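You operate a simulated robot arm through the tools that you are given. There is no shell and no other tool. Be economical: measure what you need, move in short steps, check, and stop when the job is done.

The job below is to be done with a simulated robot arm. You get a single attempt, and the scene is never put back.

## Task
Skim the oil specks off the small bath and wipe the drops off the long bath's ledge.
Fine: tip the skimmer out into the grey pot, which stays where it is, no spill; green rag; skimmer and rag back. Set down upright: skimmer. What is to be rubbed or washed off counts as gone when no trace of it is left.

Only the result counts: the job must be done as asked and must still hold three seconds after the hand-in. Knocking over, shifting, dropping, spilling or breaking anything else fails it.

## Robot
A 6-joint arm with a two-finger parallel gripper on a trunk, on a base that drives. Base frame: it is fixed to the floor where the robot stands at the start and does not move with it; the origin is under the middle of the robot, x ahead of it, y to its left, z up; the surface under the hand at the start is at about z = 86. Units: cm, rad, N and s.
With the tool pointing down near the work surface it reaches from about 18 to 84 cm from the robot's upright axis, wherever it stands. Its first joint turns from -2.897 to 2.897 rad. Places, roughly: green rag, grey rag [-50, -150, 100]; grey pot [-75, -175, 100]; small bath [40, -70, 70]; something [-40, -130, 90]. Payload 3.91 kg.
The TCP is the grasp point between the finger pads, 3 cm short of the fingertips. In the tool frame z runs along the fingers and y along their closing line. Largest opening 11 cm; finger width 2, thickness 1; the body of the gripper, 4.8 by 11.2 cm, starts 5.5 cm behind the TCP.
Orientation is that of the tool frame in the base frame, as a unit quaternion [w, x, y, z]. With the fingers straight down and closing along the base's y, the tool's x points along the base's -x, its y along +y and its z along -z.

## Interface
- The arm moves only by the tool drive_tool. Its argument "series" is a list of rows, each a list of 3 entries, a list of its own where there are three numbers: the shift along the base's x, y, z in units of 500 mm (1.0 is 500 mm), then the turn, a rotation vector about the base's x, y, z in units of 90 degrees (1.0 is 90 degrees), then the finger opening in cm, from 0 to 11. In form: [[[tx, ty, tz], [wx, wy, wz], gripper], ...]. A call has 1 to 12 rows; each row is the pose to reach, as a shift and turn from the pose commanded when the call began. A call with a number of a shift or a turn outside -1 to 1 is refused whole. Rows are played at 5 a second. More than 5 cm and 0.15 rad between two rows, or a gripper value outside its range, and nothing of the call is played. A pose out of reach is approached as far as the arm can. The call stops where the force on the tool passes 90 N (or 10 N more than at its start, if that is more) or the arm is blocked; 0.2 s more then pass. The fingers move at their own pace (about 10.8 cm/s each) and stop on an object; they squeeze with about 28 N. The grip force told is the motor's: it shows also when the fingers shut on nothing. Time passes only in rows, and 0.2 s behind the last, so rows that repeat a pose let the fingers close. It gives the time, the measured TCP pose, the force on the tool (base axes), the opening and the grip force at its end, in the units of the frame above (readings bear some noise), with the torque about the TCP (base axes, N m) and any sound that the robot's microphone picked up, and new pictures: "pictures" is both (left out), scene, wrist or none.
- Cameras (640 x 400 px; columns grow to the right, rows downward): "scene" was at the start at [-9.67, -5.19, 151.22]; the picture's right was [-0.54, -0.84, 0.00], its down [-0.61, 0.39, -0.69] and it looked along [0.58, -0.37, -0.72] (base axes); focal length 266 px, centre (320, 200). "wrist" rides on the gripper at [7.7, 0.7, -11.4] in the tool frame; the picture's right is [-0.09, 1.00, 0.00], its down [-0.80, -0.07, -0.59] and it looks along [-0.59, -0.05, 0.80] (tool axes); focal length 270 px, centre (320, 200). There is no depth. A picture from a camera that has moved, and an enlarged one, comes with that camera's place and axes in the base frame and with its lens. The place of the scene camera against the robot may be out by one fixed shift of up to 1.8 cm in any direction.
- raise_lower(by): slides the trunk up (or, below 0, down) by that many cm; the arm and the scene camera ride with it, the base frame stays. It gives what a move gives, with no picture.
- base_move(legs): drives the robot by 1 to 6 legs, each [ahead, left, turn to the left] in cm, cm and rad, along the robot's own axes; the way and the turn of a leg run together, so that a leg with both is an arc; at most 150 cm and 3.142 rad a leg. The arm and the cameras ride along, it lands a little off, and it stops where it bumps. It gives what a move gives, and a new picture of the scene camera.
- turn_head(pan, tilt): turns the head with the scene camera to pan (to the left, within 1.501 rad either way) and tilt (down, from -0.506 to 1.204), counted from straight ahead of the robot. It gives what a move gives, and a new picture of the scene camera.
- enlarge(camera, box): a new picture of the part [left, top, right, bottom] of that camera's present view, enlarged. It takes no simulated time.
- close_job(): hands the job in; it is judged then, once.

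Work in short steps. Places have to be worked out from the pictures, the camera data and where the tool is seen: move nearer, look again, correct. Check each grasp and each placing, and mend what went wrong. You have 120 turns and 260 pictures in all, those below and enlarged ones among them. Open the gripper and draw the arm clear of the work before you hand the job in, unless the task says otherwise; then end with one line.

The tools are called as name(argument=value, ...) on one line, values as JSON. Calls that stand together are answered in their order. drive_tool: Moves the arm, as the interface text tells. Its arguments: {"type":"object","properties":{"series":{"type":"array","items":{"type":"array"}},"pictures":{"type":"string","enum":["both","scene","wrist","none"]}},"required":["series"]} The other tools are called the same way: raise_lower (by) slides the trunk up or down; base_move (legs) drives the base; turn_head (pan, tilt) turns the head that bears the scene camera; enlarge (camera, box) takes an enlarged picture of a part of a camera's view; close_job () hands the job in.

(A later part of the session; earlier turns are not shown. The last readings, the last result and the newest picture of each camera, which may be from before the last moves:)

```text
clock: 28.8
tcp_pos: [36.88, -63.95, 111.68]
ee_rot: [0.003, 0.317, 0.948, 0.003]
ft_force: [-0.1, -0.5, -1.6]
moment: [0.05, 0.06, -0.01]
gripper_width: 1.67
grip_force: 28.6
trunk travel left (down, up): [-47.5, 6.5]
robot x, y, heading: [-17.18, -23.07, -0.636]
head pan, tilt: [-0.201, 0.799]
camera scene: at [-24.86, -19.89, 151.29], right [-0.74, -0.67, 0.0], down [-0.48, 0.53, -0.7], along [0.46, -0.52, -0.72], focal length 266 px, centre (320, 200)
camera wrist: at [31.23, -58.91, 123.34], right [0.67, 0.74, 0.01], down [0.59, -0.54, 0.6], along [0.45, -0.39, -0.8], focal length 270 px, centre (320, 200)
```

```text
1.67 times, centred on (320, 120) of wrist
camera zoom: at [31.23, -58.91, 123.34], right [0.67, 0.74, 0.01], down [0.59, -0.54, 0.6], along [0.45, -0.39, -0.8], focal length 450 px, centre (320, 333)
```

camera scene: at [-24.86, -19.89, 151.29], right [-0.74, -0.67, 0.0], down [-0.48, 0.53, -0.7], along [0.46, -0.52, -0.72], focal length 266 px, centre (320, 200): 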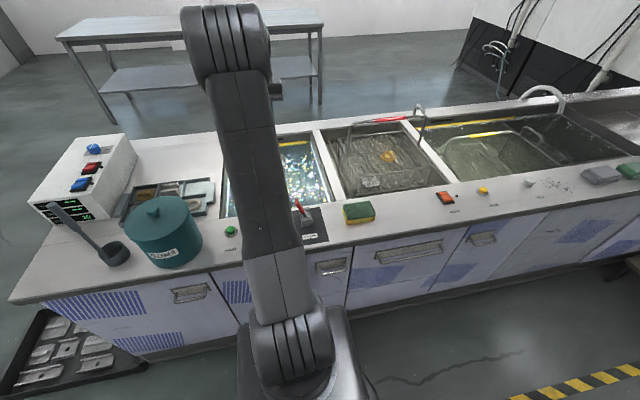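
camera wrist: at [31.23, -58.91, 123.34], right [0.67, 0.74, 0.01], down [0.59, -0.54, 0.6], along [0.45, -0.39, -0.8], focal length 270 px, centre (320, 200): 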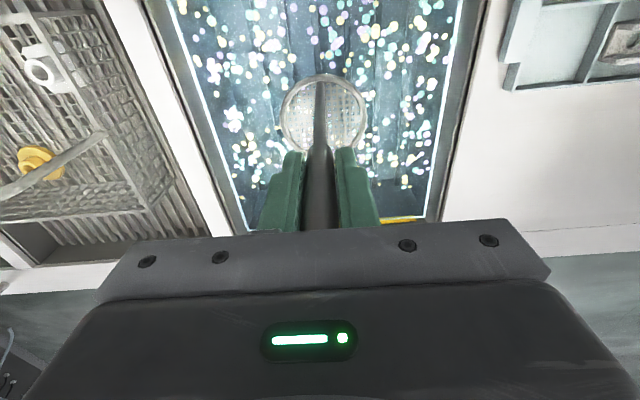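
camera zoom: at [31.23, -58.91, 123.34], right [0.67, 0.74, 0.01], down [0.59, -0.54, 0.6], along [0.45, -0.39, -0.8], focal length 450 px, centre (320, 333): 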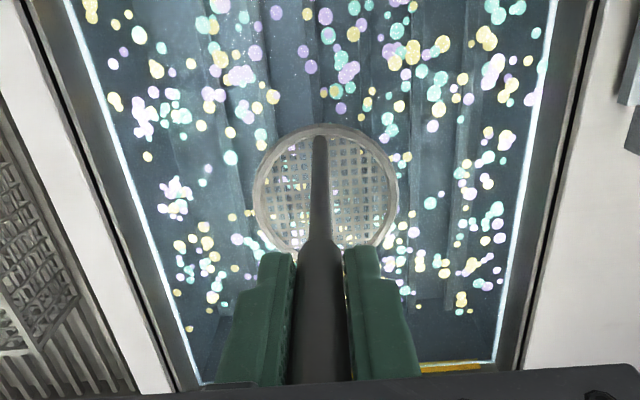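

The oil specks are clear and the water lies just below the rim. I lower slowly until the mesh meets the surface.

drive_tool(series=[[[0, 0, -0.04], [0, 0, 0], 0], [[0, 0, -0.08], [0, 0, 0], 0], [[0, 0, -0.11], [0, 0, 0], 0], [[0, 0, -0.14], [0, 0, 0], 0], [[0, 0, -0.14], [0, 0, 0], 0]], pictures="none")

enlarge(camera="wrist", box=[180, 0, 460, 240])

drive_tool(series=[[[0, 0, -0.03], [0, 0, 0], 0], [[0, 0, -0.06], [0, 0, 0], 0], [[0, 0, -0.06], [0, 0, 0], 0]], pictures="none")

enlarge(camera="wrist", box=[180, 0, 460, 240])

```text
clock: 30.0
tcp_pos: [36.71, -64.04, 104.83]
ee_rot: [0.003, 0.317, 0.949, 0.003]
ft_force: [-0.7, -1.2, -2.5]
moment: [0.07, 0.07, 0.02]
gripper_width: 1.69
grip_force: 28.2
trunk travel left (down, up): [-47.5, 6.5]
robot x, y, heading: [-17.44, -22.93, -0.64]
head pan, tilt: [-0.201, 0.799]
```

```text
1.67 times, centred on (320, 120) of wrist
camera zoom: at [31.16, -58.91, 116.36], right [0.67, 0.74, 0.01], down [0.59, -0.54, 0.6], along [0.45, -0.4, -0.8], focal length 450 px, centre (320, 333)
```

zoom: 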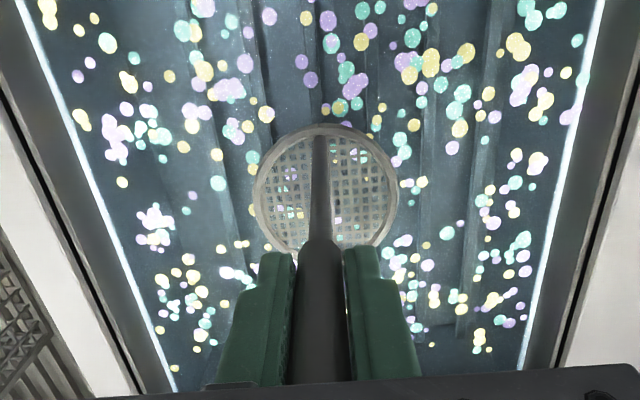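

```text
clock: 30.8
tcp_pos: [36.88, -63.95, 101.78]
ee_rot: [0.002, 0.317, 0.949, 0.002]
ft_force: [1.2, 0.3, -2.5]
moment: [0.05, 0.05, -0.02]
gripper_width: 1.68
grip_force: 28.1
trunk travel left (down, up): [-47.5, 6.5]
robot x, y, heading: [-17.26, -23.15, -0.642]
head pan, tilt: [-0.201, 0.799]
```

```text
1.67 times, centred on (320, 120) of wrist
camera zoom: at [31.2, -58.94, 113.3], right [0.67, 0.74, 0.01], down [0.59, -0.54, 0.6], along [0.45, -0.39, -0.8], focal length 450 px, centre (320, 333)
```

zoom: 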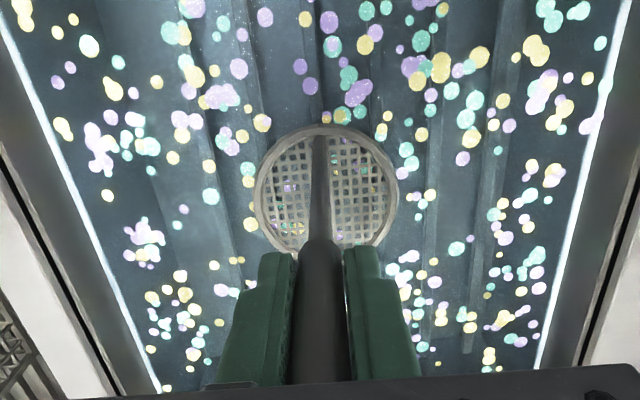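

The mesh is very near the surface; I go on down in 1 cm steps.

drive_tool(series=[[[0, 0, -0.02], [0, 0, 0], 0], [[0, 0, -0.03], [0, 0, 0], 0], [[0, 0, -0.03], [0, 0, 0], 0]], pictures="none")

enlarge(camera="wrist", box=[180, 0, 460, 240])

drive_tool(series=[[[0, 0, -0.02], [0, 0, 0], 0], [[0, 0, -0.03], [0, 0, 0], 0], [[0, 0, -0.03], [0, 0, 0], 0]], pictures="none")

enlarge(camera="wrist", box=[180, 0, 460, 240])

```text
clock: 31.6
tcp_pos: [36.96, -64.04, 100.25]
ee_rot: [0.002, 0.316, 0.949, 0.003]
ft_force: [0.4, 0.2, -1.4]
moment: [0.05, 0.06, 0.0]
gripper_width: 1.67
grip_force: 27.6
trunk travel left (down, up): [-47.5, 6.5]
robot x, y, heading: [-17.12, -23.16, -0.639]
head pan, tilt: [-0.201, 0.799]
```

```text
1.67 times, centred on (320, 120) of wrist
camera zoom: at [31.22, -58.93, 111.83], right [0.67, 0.74, 0.01], down [0.59, -0.54, 0.6], along [0.45, -0.39, -0.8], focal length 450 px, centre (320, 333)
```

zoom: 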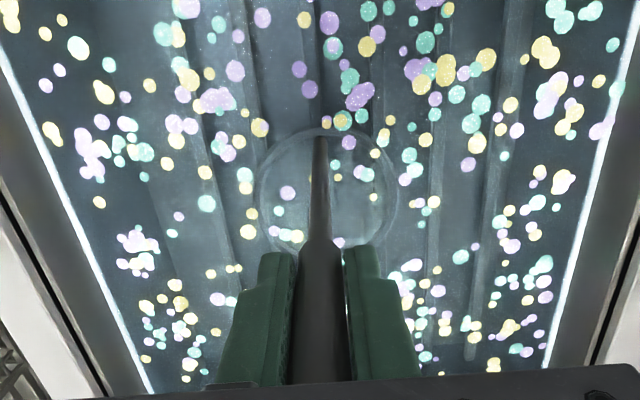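

```text
clock: 32.4
tcp_pos: [36.77, -63.96, 98.75]
ee_rot: [0.003, 0.317, 0.948, 0.003]
ft_force: [-0.2, 0.3, -2.8]
moment: [0.08, 0.07, 0.02]
gripper_width: 1.66
grip_force: 27.9
trunk travel left (down, up): [-47.5, 6.5]
robot x, y, heading: [-17.01, -22.91, -0.641]
head pan, tilt: [-0.201, 0.799]
```

```text
1.67 times, centred on (320, 120) of wrist
camera zoom: at [31.2, -58.91, 110.34], right [0.67, 0.74, 0.01], down [0.59, -0.54, 0.6], along [0.45, -0.39, -0.8], focal length 450 px, centre (320, 333)
```

zoom: 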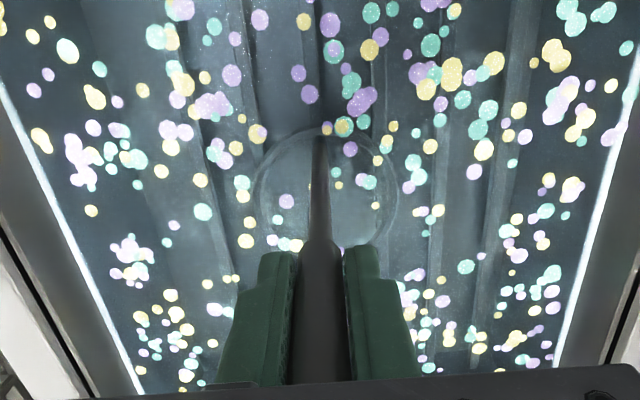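

The mesh is now under the surface (water about z 80). I lift to see what it takes up.

drive_tool(series=[[[0, 0, 0.03], [0, 0, 0], 0], [[0, 0, 0.06], [0, 0, 0], 0], [[0, 0, 0.1], [0, 0, 0], 0], [[0, 0, 0.1], [0, 0, 0], 0]], pictures="none")

enlarge(camera="wrist", box=[180, 0, 460, 240])

```text
clock: 33.4
tcp_pos: [36.9, -63.99, 103.86]
ee_rot: [0.003, 0.316, 0.949, 0.003]
ft_force: [0.0, 0.5, -2.1]
moment: [0.06, 0.04, 0.0]
gripper_width: 1.66
grip_force: 28.4
trunk travel left (down, up): [-47.5, 6.5]
robot x, y, heading: [-17.17, -23.21, -0.639]
head pan, tilt: [-0.201, 0.799]
```

```text
1.67 times, centred on (320, 120) of wrist
camera zoom: at [31.23, -58.88, 115.36], right [0.67, 0.74, 0.01], down [0.59, -0.54, 0.6], along [0.45, -0.39, -0.8], focal length 450 px, centre (320, 333)
```

zoom: 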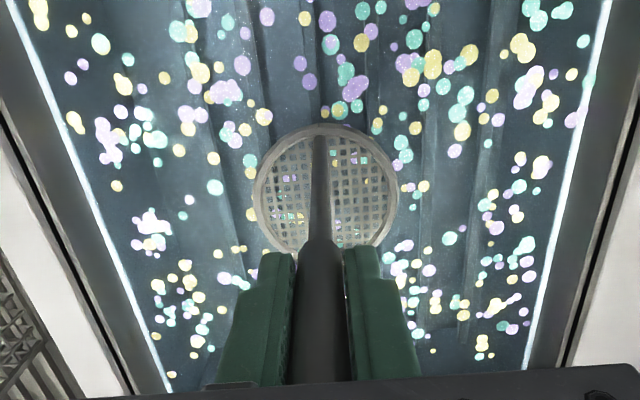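

A plain lift took nothing visibly. I try dragging the mesh along just at the surface and look.

drive_tool(series=[[[0, 0, -0.04], [0, 0, 0], 0], [[0, 0, -0.068], [0, 0, 0], 0], [[-0.025, -0.033, -0.068], [0, 0, 0], 0], [[-0.05, -0.067, -0.068], [0, 0, 0], 0], [[-0.075, -0.1, -0.068], [0, 0, 0], 0], [[-0.1, -0.133, -0.068], [0, 0, 0], 0], [[-0.1, -0.133, -0.068], [0, 0, 0], 0]], pictures="none")

enlarge(camera="wrist", box=[100, 0, 520, 240])

```text
clock: 35.0
tcp_pos: [32.02, -70.77, 100.35]
ee_rot: [0.003, 0.317, 0.948, 0.003]
ft_force: [-0.8, -0.2, -1.5]
moment: [0.07, 0.07, 0.0]
gripper_width: 1.66
grip_force: 28.4
trunk travel left (down, up): [-47.5, 6.5]
robot x, y, heading: [-17.01, -23.05, -0.634]
head pan, tilt: [-0.201, 0.799]
```

```text
1.52 times, centred on (310, 120) of wrist
camera zoom: at [26.18, -65.65, 111.92], right [0.67, 0.74, 0.01], down [0.59, -0.54, 0.6], along [0.45, -0.39, -0.8], focal length 412 px, centre (335, 322)
```

zoom: 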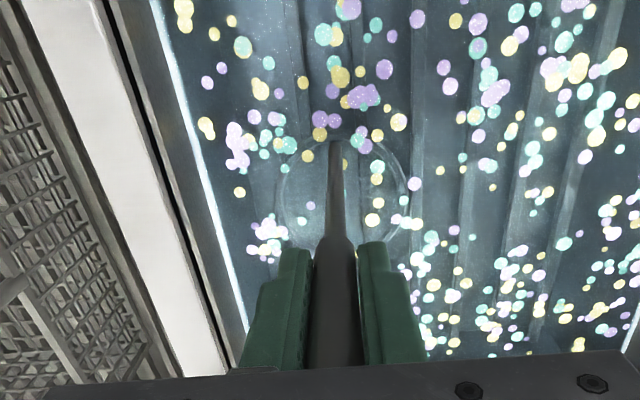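

Unclear; I raise to just above the water and compare the trace area.

drive_tool(series=[[[0, 0, 0.03], [0, 0, 0], 0], [[0, 0, 0.05], [0, 0, 0], 0], [[0, 0, 0.05], [0, 0, 0], 0]], pictures="none")

enlarge(camera="wrist", box=[180, 0, 500, 200])

```text
clock: 35.8
tcp_pos: [31.87, -70.64, 102.98]
ee_rot: [0.002, 0.316, 0.949, 0.002]
ft_force: [0.0, 0.0, -2.0]
moment: [0.02, 0.06, -0.02]
gripper_width: 1.64
grip_force: 28.1
trunk travel left (down, up): [-47.5, 6.5]
robot x, y, heading: [-17.34, -22.76, -0.637]
head pan, tilt: [-0.201, 0.799]
```

```text
2.00 times, centred on (340, 100) of wrist
camera zoom: at [26.17, -65.58, 114.48], right [0.67, 0.74, 0.01], down [0.59, -0.54, 0.6], along [0.45, -0.39, -0.8], focal length 541 px, centre (280, 400)
```

zoom: 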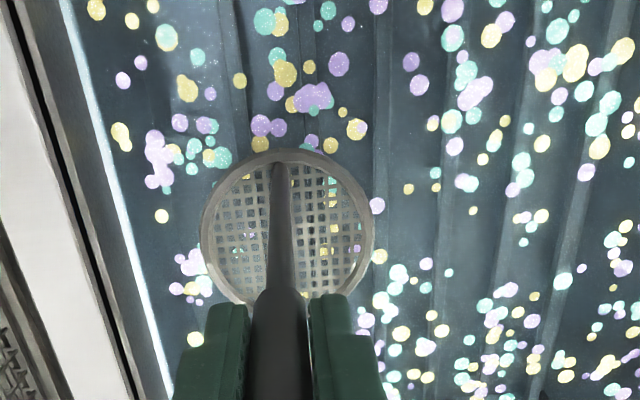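

The specks under the track are still there. I try exactly at the surface, slower, back across the same water.

drive_tool(series=[[[0, 0, -0.03], [0, 0, 0], 0], [[0, 0, -0.042], [0, 0, 0], 0], [[0.015, 0.02, -0.042], [0, 0, 0], 0], [[0.03, 0.04, -0.042], [0, 0, 0], 0], [[0.045, 0.06, -0.042], [0, 0, 0], 0], [[0.06, 0.08, -0.042], [0, 0, 0], 0], [[0.075, 0.1, -0.042], [0, 0, 0], 0], [[0.09, 0.12, -0.042], [0, 0, 0], 0], [[0.105, 0.14, -0.042], [0, 0, 0], 0], [[0.12, 0.16, -0.042], [0, 0, 0], 0], [[0.12, 0.16, -0.042], [0, 0, 0], 0]], pictures="none")

enlarge(camera="wrist", box=[140, 0, 500, 225])

```text
clock: 38.2
tcp_pos: [38.09, -62.69, 100.84]
ee_rot: [0.003, 0.316, 0.949, 0.003]
ft_force: [0.1, -0.1, -2.5]
moment: [0.03, 0.06, 0.0]
gripper_width: 1.66
grip_force: 27.5
trunk travel left (down, up): [-47.5, 6.5]
robot x, y, heading: [-17.39, -23.38, -0.636]
head pan, tilt: [-0.201, 0.799]
```

```text
1.78 times, centred on (320, 112) of wrist
camera zoom: at [32.24, -57.58, 112.39], right [0.67, 0.74, 0.01], down [0.59, -0.54, 0.6], along [0.45, -0.4, -0.8], focal length 480 px, centre (320, 356)
```

zoom: 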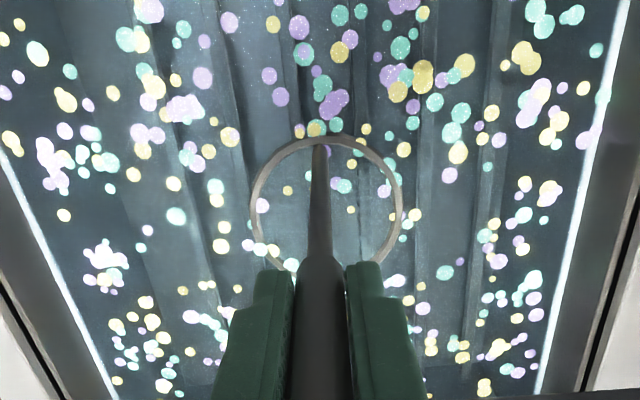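

Now the rim stands out of the water with the mesh under. I lift here to see whether specks within stay on the mesh.

drive_tool(series=[[[0, 0, 0.01], [0, 0, 0], 0], [[0, 0, 0.03], [0, 0, 0], 0], [[0, 0, 0.06], [0, 0, 0], 0], [[0, 0, 0.12], [0, 0, 0], 0], [[0, 0, 0.12], [0, 0, 0], 0]], pictures="none")

enlarge(camera="wrist", box=[240, 50, 400, 160])

enlarge(camera="wrist", box=[140, 0, 500, 225])

```text
clock: 39.4
tcp_pos: [37.98, -62.69, 106.83]
ee_rot: [0.002, 0.317, 0.949, 0.003]
ft_force: [-0.8, 0.2, -1.6]
moment: [0.04, 0.02, 0.0]
gripper_width: 1.66
grip_force: 27.7
trunk travel left (down, up): [-47.5, 6.5]
robot x, y, heading: [-17.11, -23.14, -0.632]
head pan, tilt: [-0.201, 0.799]
```

```text
3.64 times, centred on (320, 105) of wrist
camera zoom: at [32.2, -57.58, 118.31], right [0.67, 0.74, 0.01], down [0.59, -0.54, 0.6], along [0.45, -0.39, -0.8], focal length 983 px, centre (320, 546)
```

zoom: 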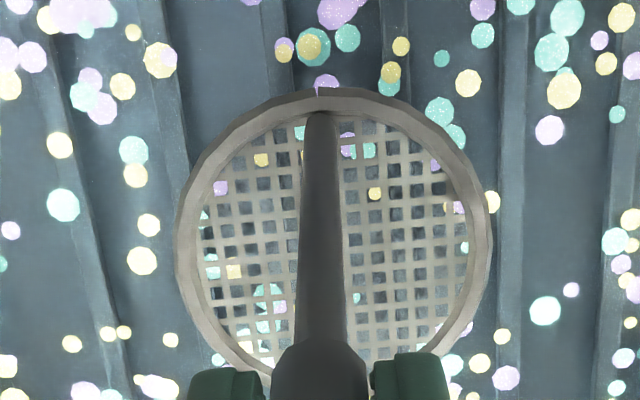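

```text
1.78 times, centred on (320, 112) of wrist
camera zoom: at [32.2, -57.58, 118.31], right [0.67, 0.74, 0.01], down [0.59, -0.54, 0.6], along [0.45, -0.39, -0.8], focal length 480 px, centre (320, 356)
```

zoom: 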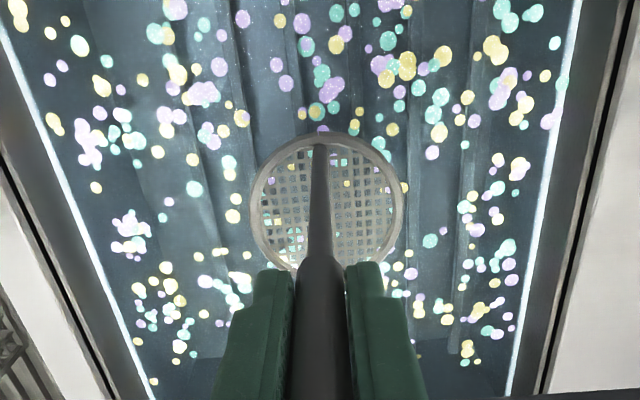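

No specks were taken up. I try several quicker strokes over one lane at slightly varying heights, then compare.

drive_tool(series=[[[0, 0, -0.07], [0, 0, 0], 0], [[0, 0, -0.12], [0, 0, 0], 0], [[-0.05, -0.067, -0.125], [0, 0, 0], 0], [[-0.1, -0.133, -0.125], [0, 0, 0], 0], [[-0.05, -0.067, -0.12], [0, 0, 0], 0], [[0, 0, -0.12], [0, 0, 0], 0], [[-0.05, -0.067, -0.115], [0, 0, 0], 0], [[-0.1, -0.133, -0.115], [0, 0, 0], 0], [[-0.05, -0.067, -0.11], [0, 0, 0], 0], [[0, 0, -0.11], [0, 0, 0], 0], [[0, 0, -0.06], [0, 0, 0], 0], [[0, 0, 0], [0, 0, 0], 0]], pictures="none")

enlarge(camera="wrist", box=[140, 0, 500, 225])

```text
clock: 42.0
tcp_pos: [37.97, -62.59, 106.79]
ee_rot: [0.002, 0.317, 0.948, 0.003]
ft_force: [0.1, -0.7, -1.8]
moment: [0.05, 0.04, 0.0]
gripper_width: 1.63
grip_force: 27.9
trunk travel left (down, up): [-47.5, 6.5]
robot x, y, heading: [-17.39, -23.19, -0.641]
head pan, tilt: [-0.201, 0.799]
```

```text
1.78 times, centred on (320, 112) of wrist
camera zoom: at [32.18, -57.55, 118.39], right [0.67, 0.74, 0.01], down [0.59, -0.54, 0.6], along [0.45, -0.4, -0.8], focal length 480 px, centre (320, 356)
```

zoom: 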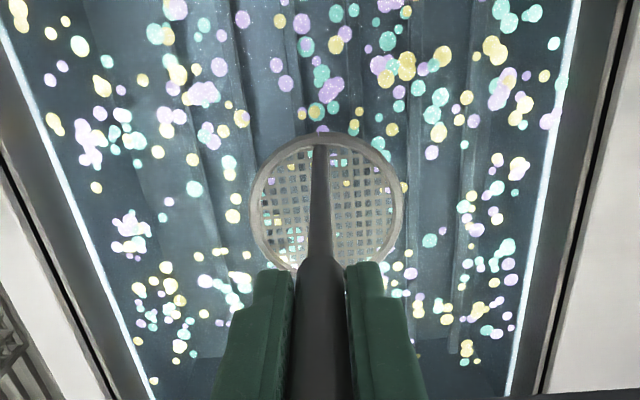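

The pattern is unchanged. One more check: a very slow drag with the mesh just under the surface, ending in a slow lift.

drive_tool(series=[[[0, 0, -0.08], [0, 0, 0], 0], [[0, 0, -0.118], [0, 0, 0], 0], [[0, 0, -0.118], [0, 0, 0], 0], [[-0.006, -0.008, -0.118], [0, 0, 0], 0], [[-0.012, -0.016, -0.118], [0, 0, 0], 0], [[-0.018, -0.024, -0.118], [0, 0, 0], 0], [[-0.024, -0.032, -0.115], [0, 0, 0], 0], [[-0.03, -0.04, -0.112], [0, 0, 0], 0], [[-0.03, -0.04, -0.108], [0, 0, 0], 0], [[-0.03, -0.04, -0.104], [0, 0, 0], 0], [[-0.03, -0.04, -0.096], [0, 0, 0], 0], [[-0.03, -0.04, -0.08], [0, 0, 0], 0]], pictures="none")

enlarge(camera="wrist", box=[220, 30, 420, 170])

```text
clock: 44.6
tcp_pos: [36.47, -64.74, 102.88]
ee_rot: [0.003, 0.316, 0.949, 0.003]
ft_force: [-0.2, 0.0, -2.2]
moment: [0.05, 0.06, -0.01]
gripper_width: 1.66
grip_force: 28.3
trunk travel left (down, up): [-47.5, 6.5]
robot x, y, heading: [-17.27, -23.27, -0.635]
head pan, tilt: [-0.201, 0.799]
```

```text
2.86 times, centred on (320, 100) of wrist
camera zoom: at [30.68, -59.62, 114.37], right [0.67, 0.74, 0.01], down [0.59, -0.54, 0.6], along [0.45, -0.39, -0.8], focal length 772 px, centre (320, 486)
```

zoom: 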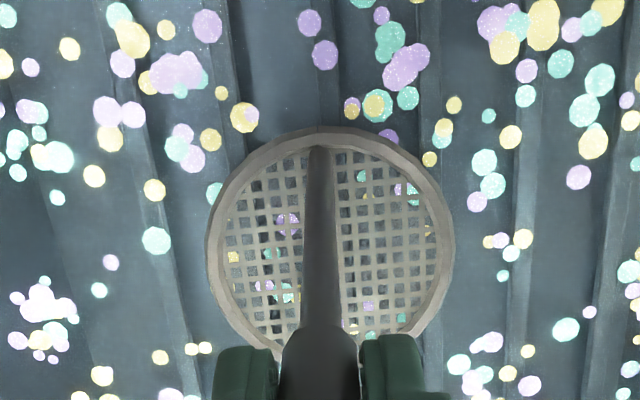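

The mesh takes nothing, so the solid cup tool may be the skimmer. Before swapping I look toward the long bath for any other candidate.

drive_tool(series=[[[0, 0, 0.08], [0, 0, 0], 0], [[0, 0, 0.16], [0, 0, 0], 0], [[0, 0, 0.24], [0, 0, 0], 0], [[0, 0, 0.32], [0, 0, 0], 0], [[0, 0, 0.4], [0, 0, 0], 0]], pictures="none")

turn_head(pan=-0.7, tilt=0.6)

enlarge(camera="scene", box=[300, 100, 600, 280])

enlarge(camera="scene", box=[360, 130, 520, 230])

turn_head(pan=0.2, tilt=0.7)

enlarge(camera="scene", box=[80, 100, 400, 300])

```text
clock: 45.8
tcp_pos: [36.39, -64.78, 122.81]
ee_rot: [0.003, 0.316, 0.949, 0.003]
ft_force: [0.3, -0.1, -1.1]
moment: [0.05, 0.07, -0.01]
gripper_width: 1.68
grip_force: 27.6
trunk travel left (down, up): [-47.5, 6.5]
robot x, y, heading: [-17.26, -23.03, -0.639]
head pan, tilt: [-0.201, 0.799]
```

```text
clock: 46.7
tcp_pos: [36.36, -64.69, 122.77]
ee_rot: [0.003, 0.316, 0.949, 0.003]
ft_force: [0.3, 0.3, -3.2]
moment: [0.03, 0.05, -0.01]
gripper_width: 1.66
grip_force: 28.3
trunk travel left (down, up): [-47.5, 6.5]
robot x, y, heading: [-17.09, -22.87, -0.638]
head pan, tilt: [-0.7, 0.6]
camera scene: at [-28.25, -22.46, 152.97], right [-0.97, -0.23, 0.0], down [-0.13, 0.55, -0.82], along [0.19, -0.8, -0.57], focal length 266 px, centre (320, 200)
```

scene: 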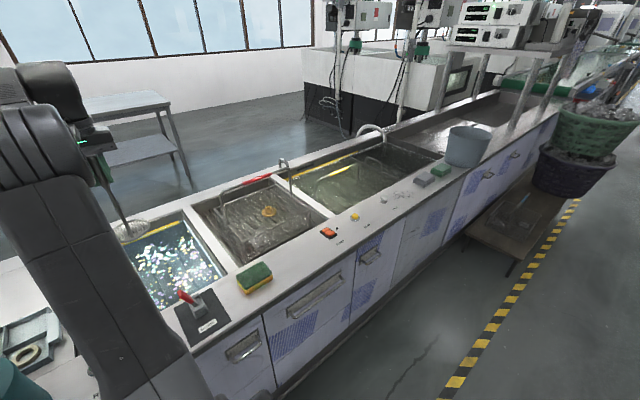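

```text
2.13 times, centred on (450, 190) of scene
camera zoom: at [-28.25, -22.46, 152.97], right [-0.97, -0.23, 0.0], down [-0.13, 0.55, -0.82], along [0.19, -0.8, -0.57], focal length 568 px, centre (43, 221)
```

zoom: 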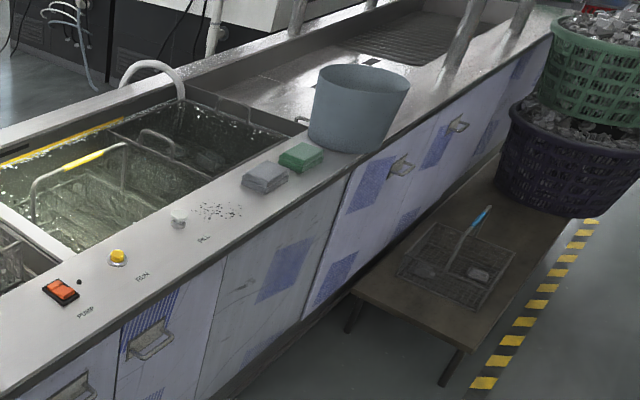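

```text
4.00 times, centred on (440, 180) of scene
camera zoom: at [-28.25, -22.46, 152.97], right [-0.97, -0.23, 0.0], down [-0.13, 0.55, -0.82], along [0.19, -0.8, -0.57], focal length 1065 px, centre (-160, 280)
```

zoom: 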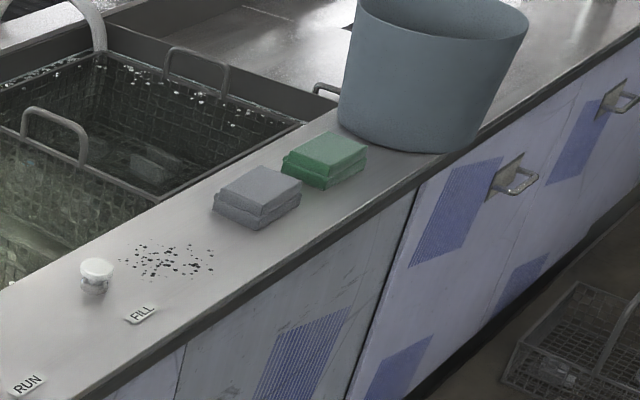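

```text
clock: 47.9
tcp_pos: [36.45, -64.66, 122.81]
ee_rot: [0.003, 0.316, 0.949, 0.002]
ft_force: [0.0, 0.3, -1.4]
moment: [0.03, 0.04, -0.05]
gripper_width: 1.67
grip_force: 28.2
trunk travel left (down, up): [-47.5, 6.5]
robot x, y, heading: [-17.24, -22.97, -0.64]
head pan, tilt: [0.201, 0.7]
camera scene: at [-22.59, -17.48, 152.11], right [-0.43, -0.9, 0.0], down [-0.58, 0.27, -0.76], along [0.69, -0.33, -0.64], focal length 266 px, centre (320, 200)
```

scene: 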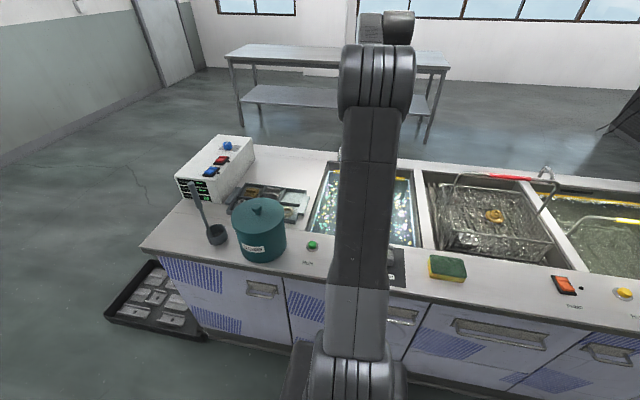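

```text
2.00 times, centred on (240, 200) of scene
camera zoom: at [-22.59, -17.48, 152.11], right [-0.43, -0.9, 0.0], down [-0.58, 0.27, -0.76], along [0.69, -0.33, -0.64], focal length 533 px, centre (480, 200)
```

zoom: 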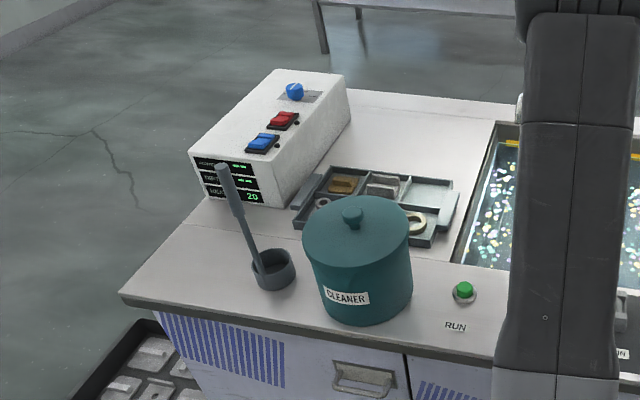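

The cup tool stays the only other candidate, so I put the mesh tool back where it stood. First carry it back high over the bench.

drive_tool(series=[[[0, 0, 0.08], [0, 0, 0], 0], [[0, 0, 0.16], [0, 0, 0], 0], [[0.0187, 0.094, 0.16], [0, 0, 0], 0], [[0.0374, 0.188, 0.16], [0, 0, 0], 0], [[0.0561, 0.282, 0.16], [0, 0, 0], 0], [[0.0748, 0.376, 0.16], [0, 0, 0], 0], [[0.0935, 0.47, 0.16], [0, 0, 0], 0], [[0.1122, 0.564, 0.16], [0, 0, 0], 0], [[0.1309, 0.658, 0.16], [0, 0, 0], 0], [[0.1496, 0.752, 0.16], [0, 0, 0], 0], [[0.1683, 0.846, 0.16], [0, 0, 0], 0], [[0.187, 0.94, 0.16], [0, 0, 0], 0]], pictures="scene")

```text
clock: 50.5
tcp_pos: [45.82, -17.61, 130.69]
ee_rot: [0.003, 0.318, 0.948, 0.002]
ft_force: [0.0, -0.6, -2.0]
moment: [0.01, 0.09, -0.04]
gripper_width: 1.66
grip_force: 27.7
trunk travel left (down, up): [-47.5, 6.5]
robot x, y, heading: [-17.45, -23.05, -0.638]
head pan, tilt: [0.201, 0.7]
camera scene: at [-22.54, -17.33, 152.11], right [-0.42, -0.91, 0.0], down [-0.58, 0.27, -0.76], along [0.69, -0.33, -0.64], focal length 266 px, centre (320, 200)
```

scene: 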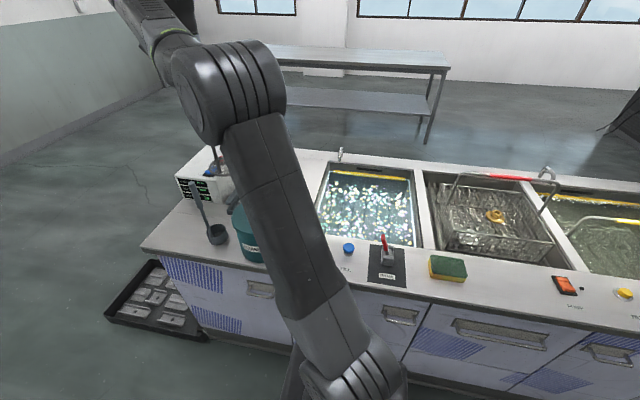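

Next I move over its old place, keeping clear of the cup's handle, then lower.

drive_tool(series=[[[0.05, 0.07, 0], [0, 0, 0], 0], [[0.0736, 0.16, 0], [0, 0, 0], 0], [[0.0736, 0.25, 0], [0, 0, 0], 0], [[0.0736, 0.34, 0], [0, 0, 0], 0], [[0.0736, 0.382, 0], [0, 0, 0], 0], [[0.0736, 0.382, -0.09], [0, 0, 0], 0], [[0.0736, 0.382, -0.18], [0, 0, 0], 0], [[0.0736, 0.382, -0.27], [0, 0, 0], 0], [[0.0736, 0.382, -0.36], [0, 0, 0], 0]], pictures="wrist")

```text
clock: 52.5
tcp_pos: [49.43, 1.46, 112.65]
ee_rot: [0.003, 0.316, 0.949, 0.003]
ft_force: [-0.7, 0.2, -1.9]
moment: [0.01, 0.06, -0.03]
gripper_width: 1.68
grip_force: 28.0
out of reach, approached as far as the arm can: row 2, 3, 4, 5, 6
trunk travel left (down, up): [-47.5, 6.5]
robot x, y, heading: [-17.41, -23.2, -0.638]
head pan, tilt: [0.201, 0.7]
camera wrist: at [43.76, 6.52, 124.26], right [0.67, 0.74, 0.01], down [0.59, -0.54, 0.6], along [0.45, -0.4, -0.8], focal length 270 px, centre (320, 200)
```

wrist: 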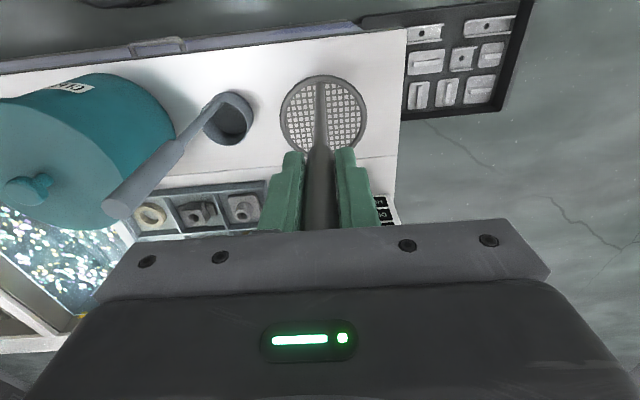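

Over its place; I lower the last 5 cm, release and rise.

drive_tool(series=[[[0, 0, -0.05], [0, 0, 0], 0], [[0, 0, -0.09], [0, 0, 0], 0], [[0, 0, -0.104], [0, 0, 0], 0], [[0, 0, -0.108], [0, 0, 0], 0], [[0, 0, -0.108], [0, 0, 0], 0]], pictures="none")

```text
clock: 53.7
tcp_pos: [49.53, 1.56, 107.34]
ee_rot: [0.003, 0.316, 0.949, 0.002]
ft_force: [-0.1, -0.8, -2.5]
moment: [0.09, 0.05, 0.01]
gripper_width: 1.68
grip_force: 28.2
trunk travel left (down, up): [-47.5, 6.5]
robot x, y, heading: [-17.01, -23.08, -0.636]
head pan, tilt: [0.201, 0.7]
```

Not quite in contact; I ease down a few millimetres more.

drive_tool(series=[[[0, 0, -0.003], [0, 0, 0], 0], [[0, 0, -0.006], [0, 0, 0], 0], [[0, 0, -0.006], [0, 0, 0], 0]], pictures="none")

```text
clock: 54.5
tcp_pos: [49.42, 1.4, 107.38]
ee_rot: [0.006, 0.317, 0.949, 0.004]
ft_force: [2.8, 0.2, 13.7]
moment: [-0.48, -0.34, 0.09]
gripper_width: 1.66
grip_force: 28.3
trunk travel left (down, up): [-47.5, 6.5]
robot x, y, heading: [-17.11, -23.13, -0.633]
head pan, tilt: [0.201, 0.7]
```

Contact with the bench is felt; I back off a little, open gently, and rise.

drive_tool(series=[[[0, 0, 0.003], [0, 0, 0], 0], [[0, 0, 0.003], [0, 0, 0], 0], [[0, 0, 0.003], [0, 0, 0], 5], [[0, 0, 0.003], [0, 0, 0], 5], [[0, 0, 0.05], [0, 0, 0], 5], [[0, 0, 0.14], [0, 0, 0], 5], [[0, 0, 0.23], [0, 0, 0], 5], [[0, 0, 0.31], [0, 0, 0], 5]], pictures="wrist")

enlarge(camera="wrist", box=[160, 50, 480, 250])

```text
clock: 56.3
tcp_pos: [49.3, 1.44, 122.59]
ee_rot: [0.003, 0.317, 0.948, 0.003]
ft_force: [-0.4, 0.0, 0.0]
moment: [0.0, 0.01, 0.05]
gripper_width: 4.97
grip_force: 0.0
trunk travel left (down, up): [-47.5, 6.5]
robot x, y, heading: [-17.32, -23.17, -0.644]
head pan, tilt: [0.201, 0.7]
camera wrist: at [43.68, 6.55, 134.15], right [0.67, 0.74, 0.01], down [0.59, -0.54, 0.6], along [0.45, -0.4, -0.8], focal length 270 px, centre (320, 200)
```

wrist: 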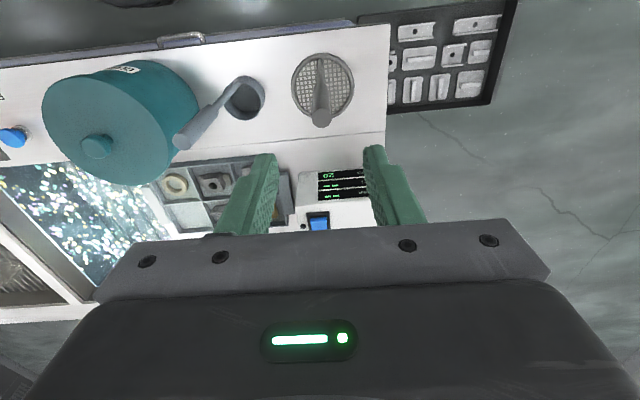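

```text
2.00 times, centred on (320, 150) of wrist
camera zoom: at [43.68, 6.55, 134.15], right [0.67, 0.74, 0.01], down [0.59, -0.54, 0.6], along [0.45, -0.4, -0.8], focal length 541 px, centre (320, 300)
```

zoom: 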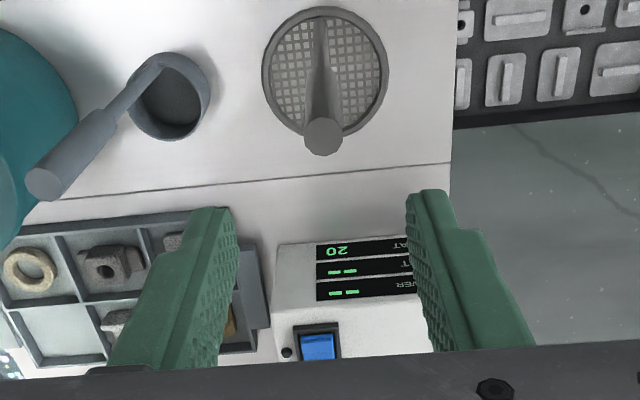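

The mesh tool stands as before. The cup's handle is at about (43.3, -10.5), top z 110; I move over it and look.

drive_tool(series=[[[-0.04, -0.08, 0], [0, 0, 0], 5], [[-0.08, -0.16, 0], [0, 0, 0], 5], [[-0.121, -0.239, 0], [0, 0, 0], 5], [[-0.121, -0.239, -0.04], [0, 0, 0], 5]], pictures="none")

enlarge(camera="wrist", box=[160, 50, 480, 250])

```text
clock: 57.3
tcp_pos: [43.46, -10.52, 120.58]
ee_rot: [0.003, 0.317, 0.948, 0.003]
ft_force: [0.0, 0.3, 0.2]
moment: [-0.02, 0.0, 0.0]
gripper_width: 5.0
grip_force: 0.1
trunk travel left (down, up): [-47.5, 6.5]
robot x, y, heading: [-17.44, -23.32, -0.642]
head pan, tilt: [0.201, 0.7]
```

```text
2.00 times, centred on (320, 150) of wrist
camera zoom: at [37.75, -5.48, 132.04], right [0.67, 0.74, 0.01], down [0.59, -0.54, 0.6], along [0.45, -0.39, -0.8], focal length 541 px, centre (320, 300)
```

zoom: 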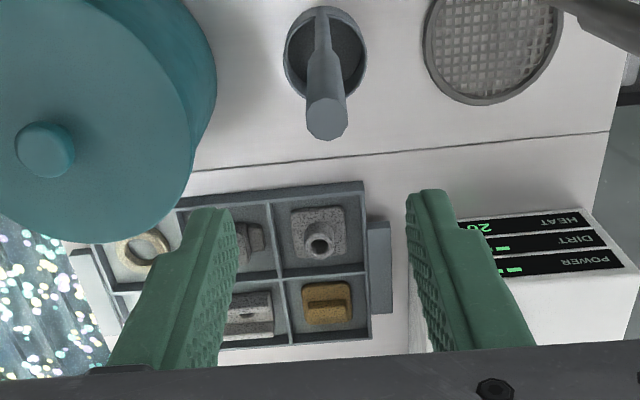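

Aligned within half a cm; I correct and descend to z 105.2, then close.

drive_tool(series=[[[0, 0.008, -0.09], [0, 0, 0], 5], [[0, 0.008, -0.18], [0, 0, 0], 5], [[0, 0.008, -0.26], [0, 0, 0], 5], [[0, 0.008, -0.308], [0, 0, 0], 5], [[0, 0.008, -0.308], [0, 0, 0], 5], [[0, 0.008, -0.308], [0, 0, 0], 0], [[0, 0.008, -0.308], [0, 0, 0], 0], [[0, 0.008, -0.308], [0, 0, 0], 0]], pictures="wrist")

```text
clock: 59.1
tcp_pos: [43.09, -10.25, 106.14]
ee_rot: [0.01, 0.317, 0.948, 0.007]
ft_force: [-1.9, 1.5, 74.7]
moment: [-0.84, 0.59, 0.0]
gripper_width: 1.66
grip_force: 28.0
trunk travel left (down, up): [-47.5, 6.5]
robot x, y, heading: [-17.64, -23.08, -0.64]
head pan, tilt: [0.201, 0.7]
camera wrist: at [37.22, -5.13, 117.56], right [0.67, 0.74, 0.02], down [0.58, -0.54, 0.6], along [0.46, -0.39, -0.8], focal length 270 px, centre (320, 200)
```

wrist: 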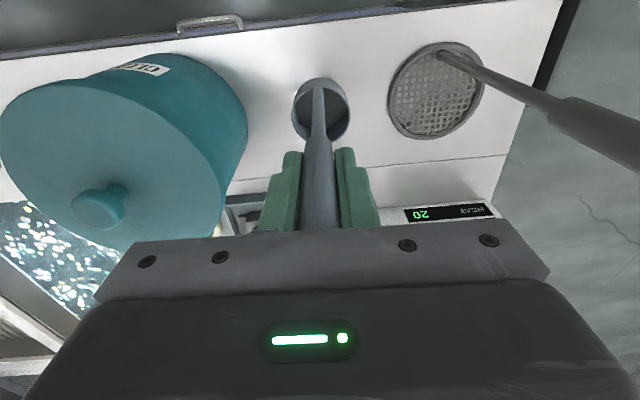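

The palm pressed the handle's top but it is gripped (1.66 cm). I lift straight up, relieving the force.

drive_tool(series=[[[0, 0, 0.02], [0, 0, 0], 0], [[0, 0, 0.06], [0, 0, 0], 0], [[0, 0, 0.14], [0, 0, 0], 0], [[0, 0, 0.22], [0, 0, 0], 0], [[0, 0, 0.3], [0, 0, 0], 0], [[0, 0, 0.38], [0, 0, 0], 0], [[0, 0, 0.46], [0, 0, 0], 0]], pictures="wrist")

```text
clock: 60.7
tcp_pos: [43.25, -10.15, 128.18]
ee_rot: [0.002, 0.317, 0.948, 0.003]
ft_force: [-1.1, 0.2, -1.3]
moment: [0.01, 0.01, -0.05]
gripper_width: 1.66
grip_force: 28.1
trunk travel left (down, up): [-47.5, 6.5]
robot x, y, heading: [-17.1, -22.87, -0.637]
head pan, tilt: [0.201, 0.7]
camera wrist: at [37.59, -5.06, 139.77], right [0.67, 0.74, 0.01], down [0.59, -0.54, 0.6], along [0.45, -0.4, -0.8], focal length 270 px, centre (320, 200)
```

wrist: 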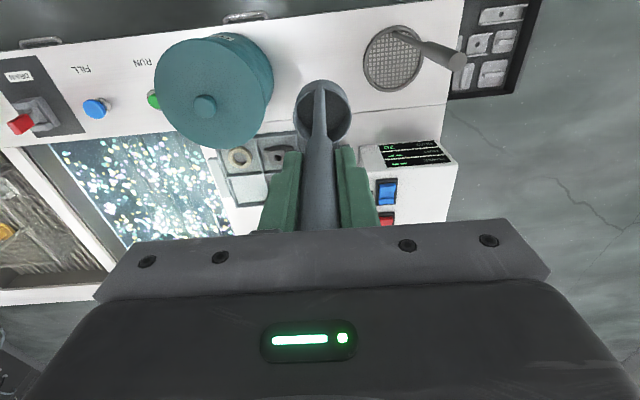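

Cup held. I carry it level to the bath at the same height.

drive_tool(series=[[[-0.005, -0.085, 0.03], [0, 0, 0], 0], [[-0.015, -0.175, 0.03], [0, 0, 0], 0], [[-0.025, -0.265, 0.03], [0, 0, 0], 0], [[-0.035, -0.355, 0.03], [0, 0, 0], 0], [[-0.045, -0.445, 0.03], [0, 0, 0], 0], [[-0.055, -0.535, 0.03], [0, 0, 0], 0], [[-0.065, -0.625, 0.02], [0, 0, 0], 0], [[-0.075, -0.715, -0.02], [0, 0, 0], 0], [[-0.085, -0.8, -0.07], [0, 0, 0], 0], [[-0.1, -0.87, -0.14], [0, 0, 0], 0], [[-0.12, -0.94, -0.2], [0, 0, 0], 0], [[-0.12, -0.98, -0.28], [0, 0, 0], 0]], pictures="wrist")

enlarge(camera="wrist", box=[140, 0, 500, 225])

```text
clock: 63.3
tcp_pos: [37.51, -59.12, 113.98]
ee_rot: [0.002, 0.316, 0.949, 0.003]
ft_force: [-0.2, 0.4, -1.9]
moment: [0.05, 0.0, 0.02]
gripper_width: 1.64
grip_force: 28.0
trunk travel left (down, up): [-47.5, 6.5]
robot x, y, heading: [-17.06, -23.08, -0.637]
head pan, tilt: [0.201, 0.7]
camera wrist: at [31.76, -54.02, 125.6], right [0.67, 0.74, 0.01], down [0.59, -0.54, 0.6], along [0.45, -0.39, -0.8], focal length 270 px, centre (320, 200)
```

wrist: 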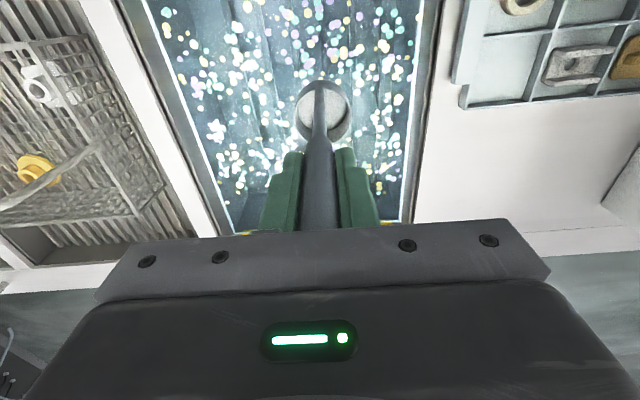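

```text
1.78 times, centred on (320, 112) of wrist
camera zoom: at [31.76, -54.02, 125.6], right [0.67, 0.74, 0.01], down [0.59, -0.54, 0.6], along [0.45, -0.39, -0.8], focal length 480 px, centre (320, 356)
```

zoom: 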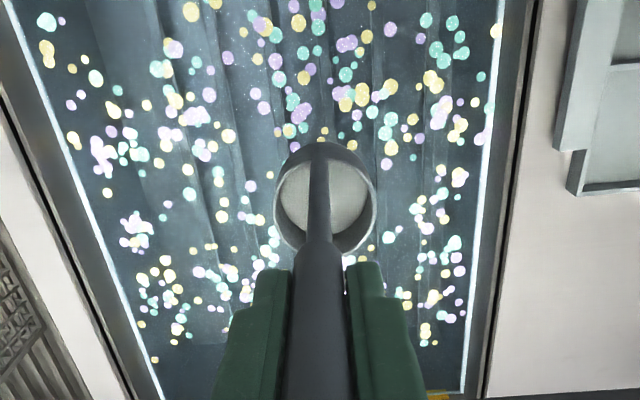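

Now I lower the cup to about 1 cm into the water, drag it a bit, and look.

drive_tool(series=[[[0, 0, -0.09], [0, 0, 0], 0], [[0, 0, -0.18], [0, 0, 0], 0], [[0, 0, -0.26], [0, 0, 0], 0], [[0, 0, -0.3], [0, 0, 0], 0], [[-0.02, -0.027, -0.3], [0, 0, 0], 0], [[-0.04, -0.053, -0.3], [0, 0, 0], 0], [[-0.06, -0.08, -0.3], [0, 0, 0], 0], [[-0.08, -0.107, -0.3], [0, 0, 0], 0], [[-0.08, -0.107, -0.3], [0, 0, 0], 0]], pictures="none")

enlarge(camera="wrist", box=[140, 0, 500, 225])

drive_tool(series=[[[0, 0, -0.03], [0, 0, 0], 0], [[0, 0, -0.06], [0, 0, 0], 0], [[0.02, 0.027, -0.06], [0, 0, 0], 0], [[0.04, 0.053, -0.06], [0, 0, 0], 0], [[0.06, 0.08, -0.06], [0, 0, 0], 0], [[0.08, 0.107, -0.06], [0, 0, 0], 0], [[0.08, 0.107, -0.06], [0, 0, 0], 0]], pictures="none")

enlarge(camera="wrist", box=[140, 0, 500, 225])

```text
clock: 65.3
tcp_pos: [33.4, -64.35, 99.18]
ee_rot: [0.003, 0.316, 0.949, 0.003]
ft_force: [0.0, 0.6, -1.0]
moment: [0.04, 0.01, 0.01]
gripper_width: 1.64
grip_force: 28.6
trunk travel left (down, up): [-47.5, 6.5]
robot x, y, heading: [-17.31, -23.11, -0.639]
head pan, tilt: [0.201, 0.7]
```

```text
1.78 times, centred on (320, 112) of wrist
camera zoom: at [27.63, -59.37, 110.79], right [0.67, 0.74, 0.01], down [0.59, -0.54, 0.6], along [0.45, -0.39, -0.8], focal length 480 px, centre (320, 356)
```

zoom: 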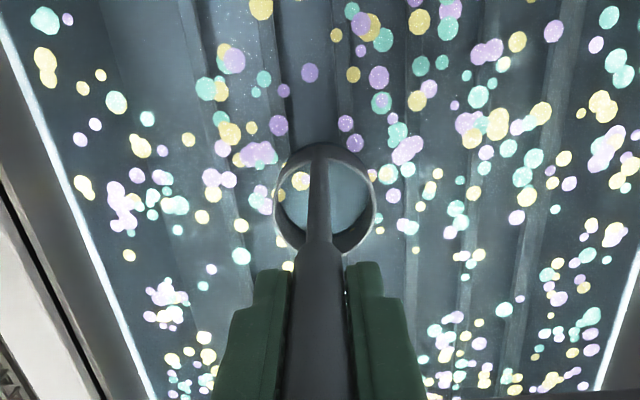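

```text
clock: 66.9
tcp_pos: [37.46, -59.11, 96.33]
ee_rot: [0.003, 0.316, 0.949, 0.003]
ft_force: [-0.7, 0.3, -1.1]
moment: [0.01, 0.01, 0.02]
gripper_width: 1.66
grip_force: 27.9
trunk travel left (down, up): [-47.5, 6.5]
robot x, y, heading: [-17.59, -23.22, -0.643]
head pan, tilt: [0.201, 0.7]
```

```text
1.78 times, centred on (320, 112) of wrist
camera zoom: at [31.67, -54.0, 107.8], right [0.67, 0.74, 0.01], down [0.59, -0.54, 0.6], along [0.45, -0.4, -0.8], focal length 480 px, centre (320, 356)
```

zoom: 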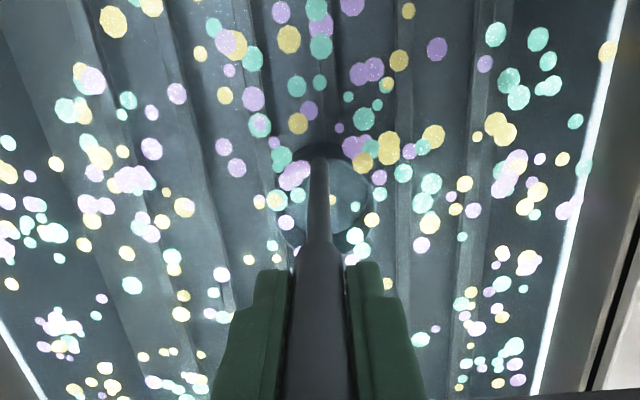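

The cup is now below the surface with specks above it; I lift slowly and look into the cup.

drive_tool(series=[[[0, 0, 0.02], [0, 0, 0], 0], [[0, 0, 0.04], [0, 0, 0], 0], [[0, 0, 0.06], [0, 0, 0], 0], [[0, 0, 0.09], [0, 0, 0], 0], [[0, 0, 0.13], [0, 0, 0], 0], [[0, 0, 0.18], [0, 0, 0], 0], [[0, 0, 0.18], [0, 0, 0], 0]], pictures="none")

enlarge(camera="wrist", box=[220, 30, 420, 170])

enlarge(camera="wrist", box=[100, 0, 540, 240])

```text
clock: 68.5
tcp_pos: [37.46, -59.15, 105.18]
ee_rot: [0.002, 0.316, 0.949, 0.004]
ft_force: [0.7, -0.4, -1.1]
moment: [0.0, 0.0, -0.03]
gripper_width: 1.64
grip_force: 28.4
trunk travel left (down, up): [-47.5, 6.5]
robot x, y, heading: [-17.52, -22.9, -0.636]
head pan, tilt: [0.201, 0.7]
```

```text
2.86 times, centred on (320, 100) of wrist
camera zoom: at [31.65, -54.03, 116.77], right [0.67, 0.74, 0.01], down [0.59, -0.54, 0.6], along [0.45, -0.4, -0.8], focal length 772 px, centre (320, 486)
```

zoom: 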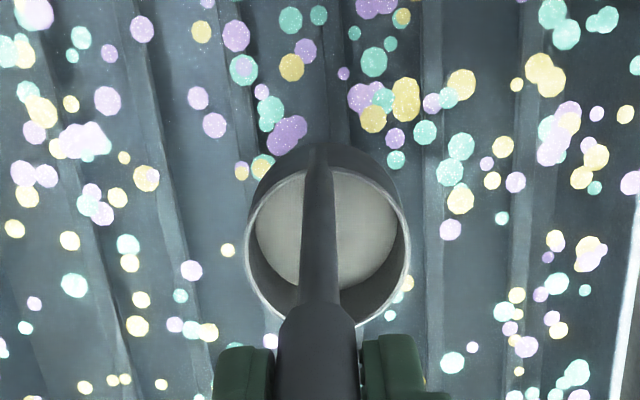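

```text
1.45 times, centred on (320, 120) of wrist
camera zoom: at [31.65, -54.03, 116.77], right [0.67, 0.74, 0.01], down [0.59, -0.54, 0.6], along [0.45, -0.4, -0.8], focal length 393 px, centre (320, 316)
```

zoom: 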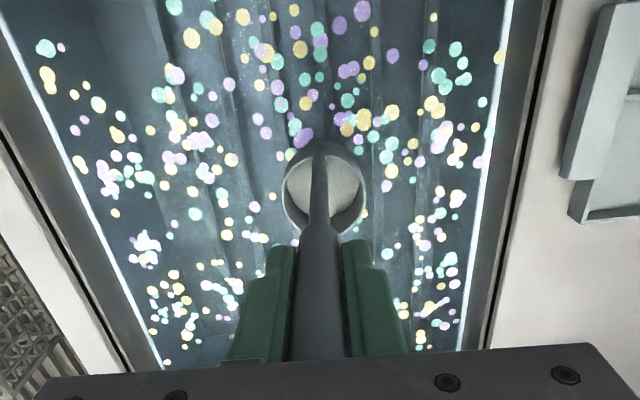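

The cup shows nothing inside, but it hides the water it rose from. I shift aside and compare that patch with the earlier picture.

drive_tool(series=[[[0.04, 0.053, 0], [0, 0, 0], 0], [[0.08, 0.107, 0], [0, 0, 0], 0], [[0.08, 0.107, 0], [0, 0, 0], 0]], pictures="none")

enlarge(camera="wrist", box=[140, 0, 500, 225])

```text
clock: 69.3
tcp_pos: [41.31, -53.81, 105.29]
ee_rot: [0.003, 0.318, 0.948, 0.003]
ft_force: [-0.3, -0.2, -1.4]
moment: [0.02, 0.04, -0.02]
gripper_width: 1.65
grip_force: 28.5
trunk travel left (down, up): [-47.5, 6.5]
robot x, y, heading: [-17.39, -22.79, -0.639]
head pan, tilt: [0.201, 0.7]
```

```text
1.78 times, centred on (320, 112) of wrist
camera zoom: at [35.67, -48.72, 116.75], right [0.67, 0.74, 0.01], down [0.59, -0.54, 0.6], along [0.45, -0.4, -0.8], focal length 480 px, centre (320, 356)
```

zoom: 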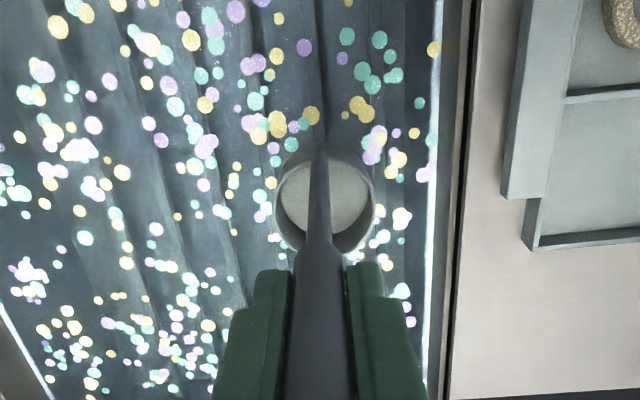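

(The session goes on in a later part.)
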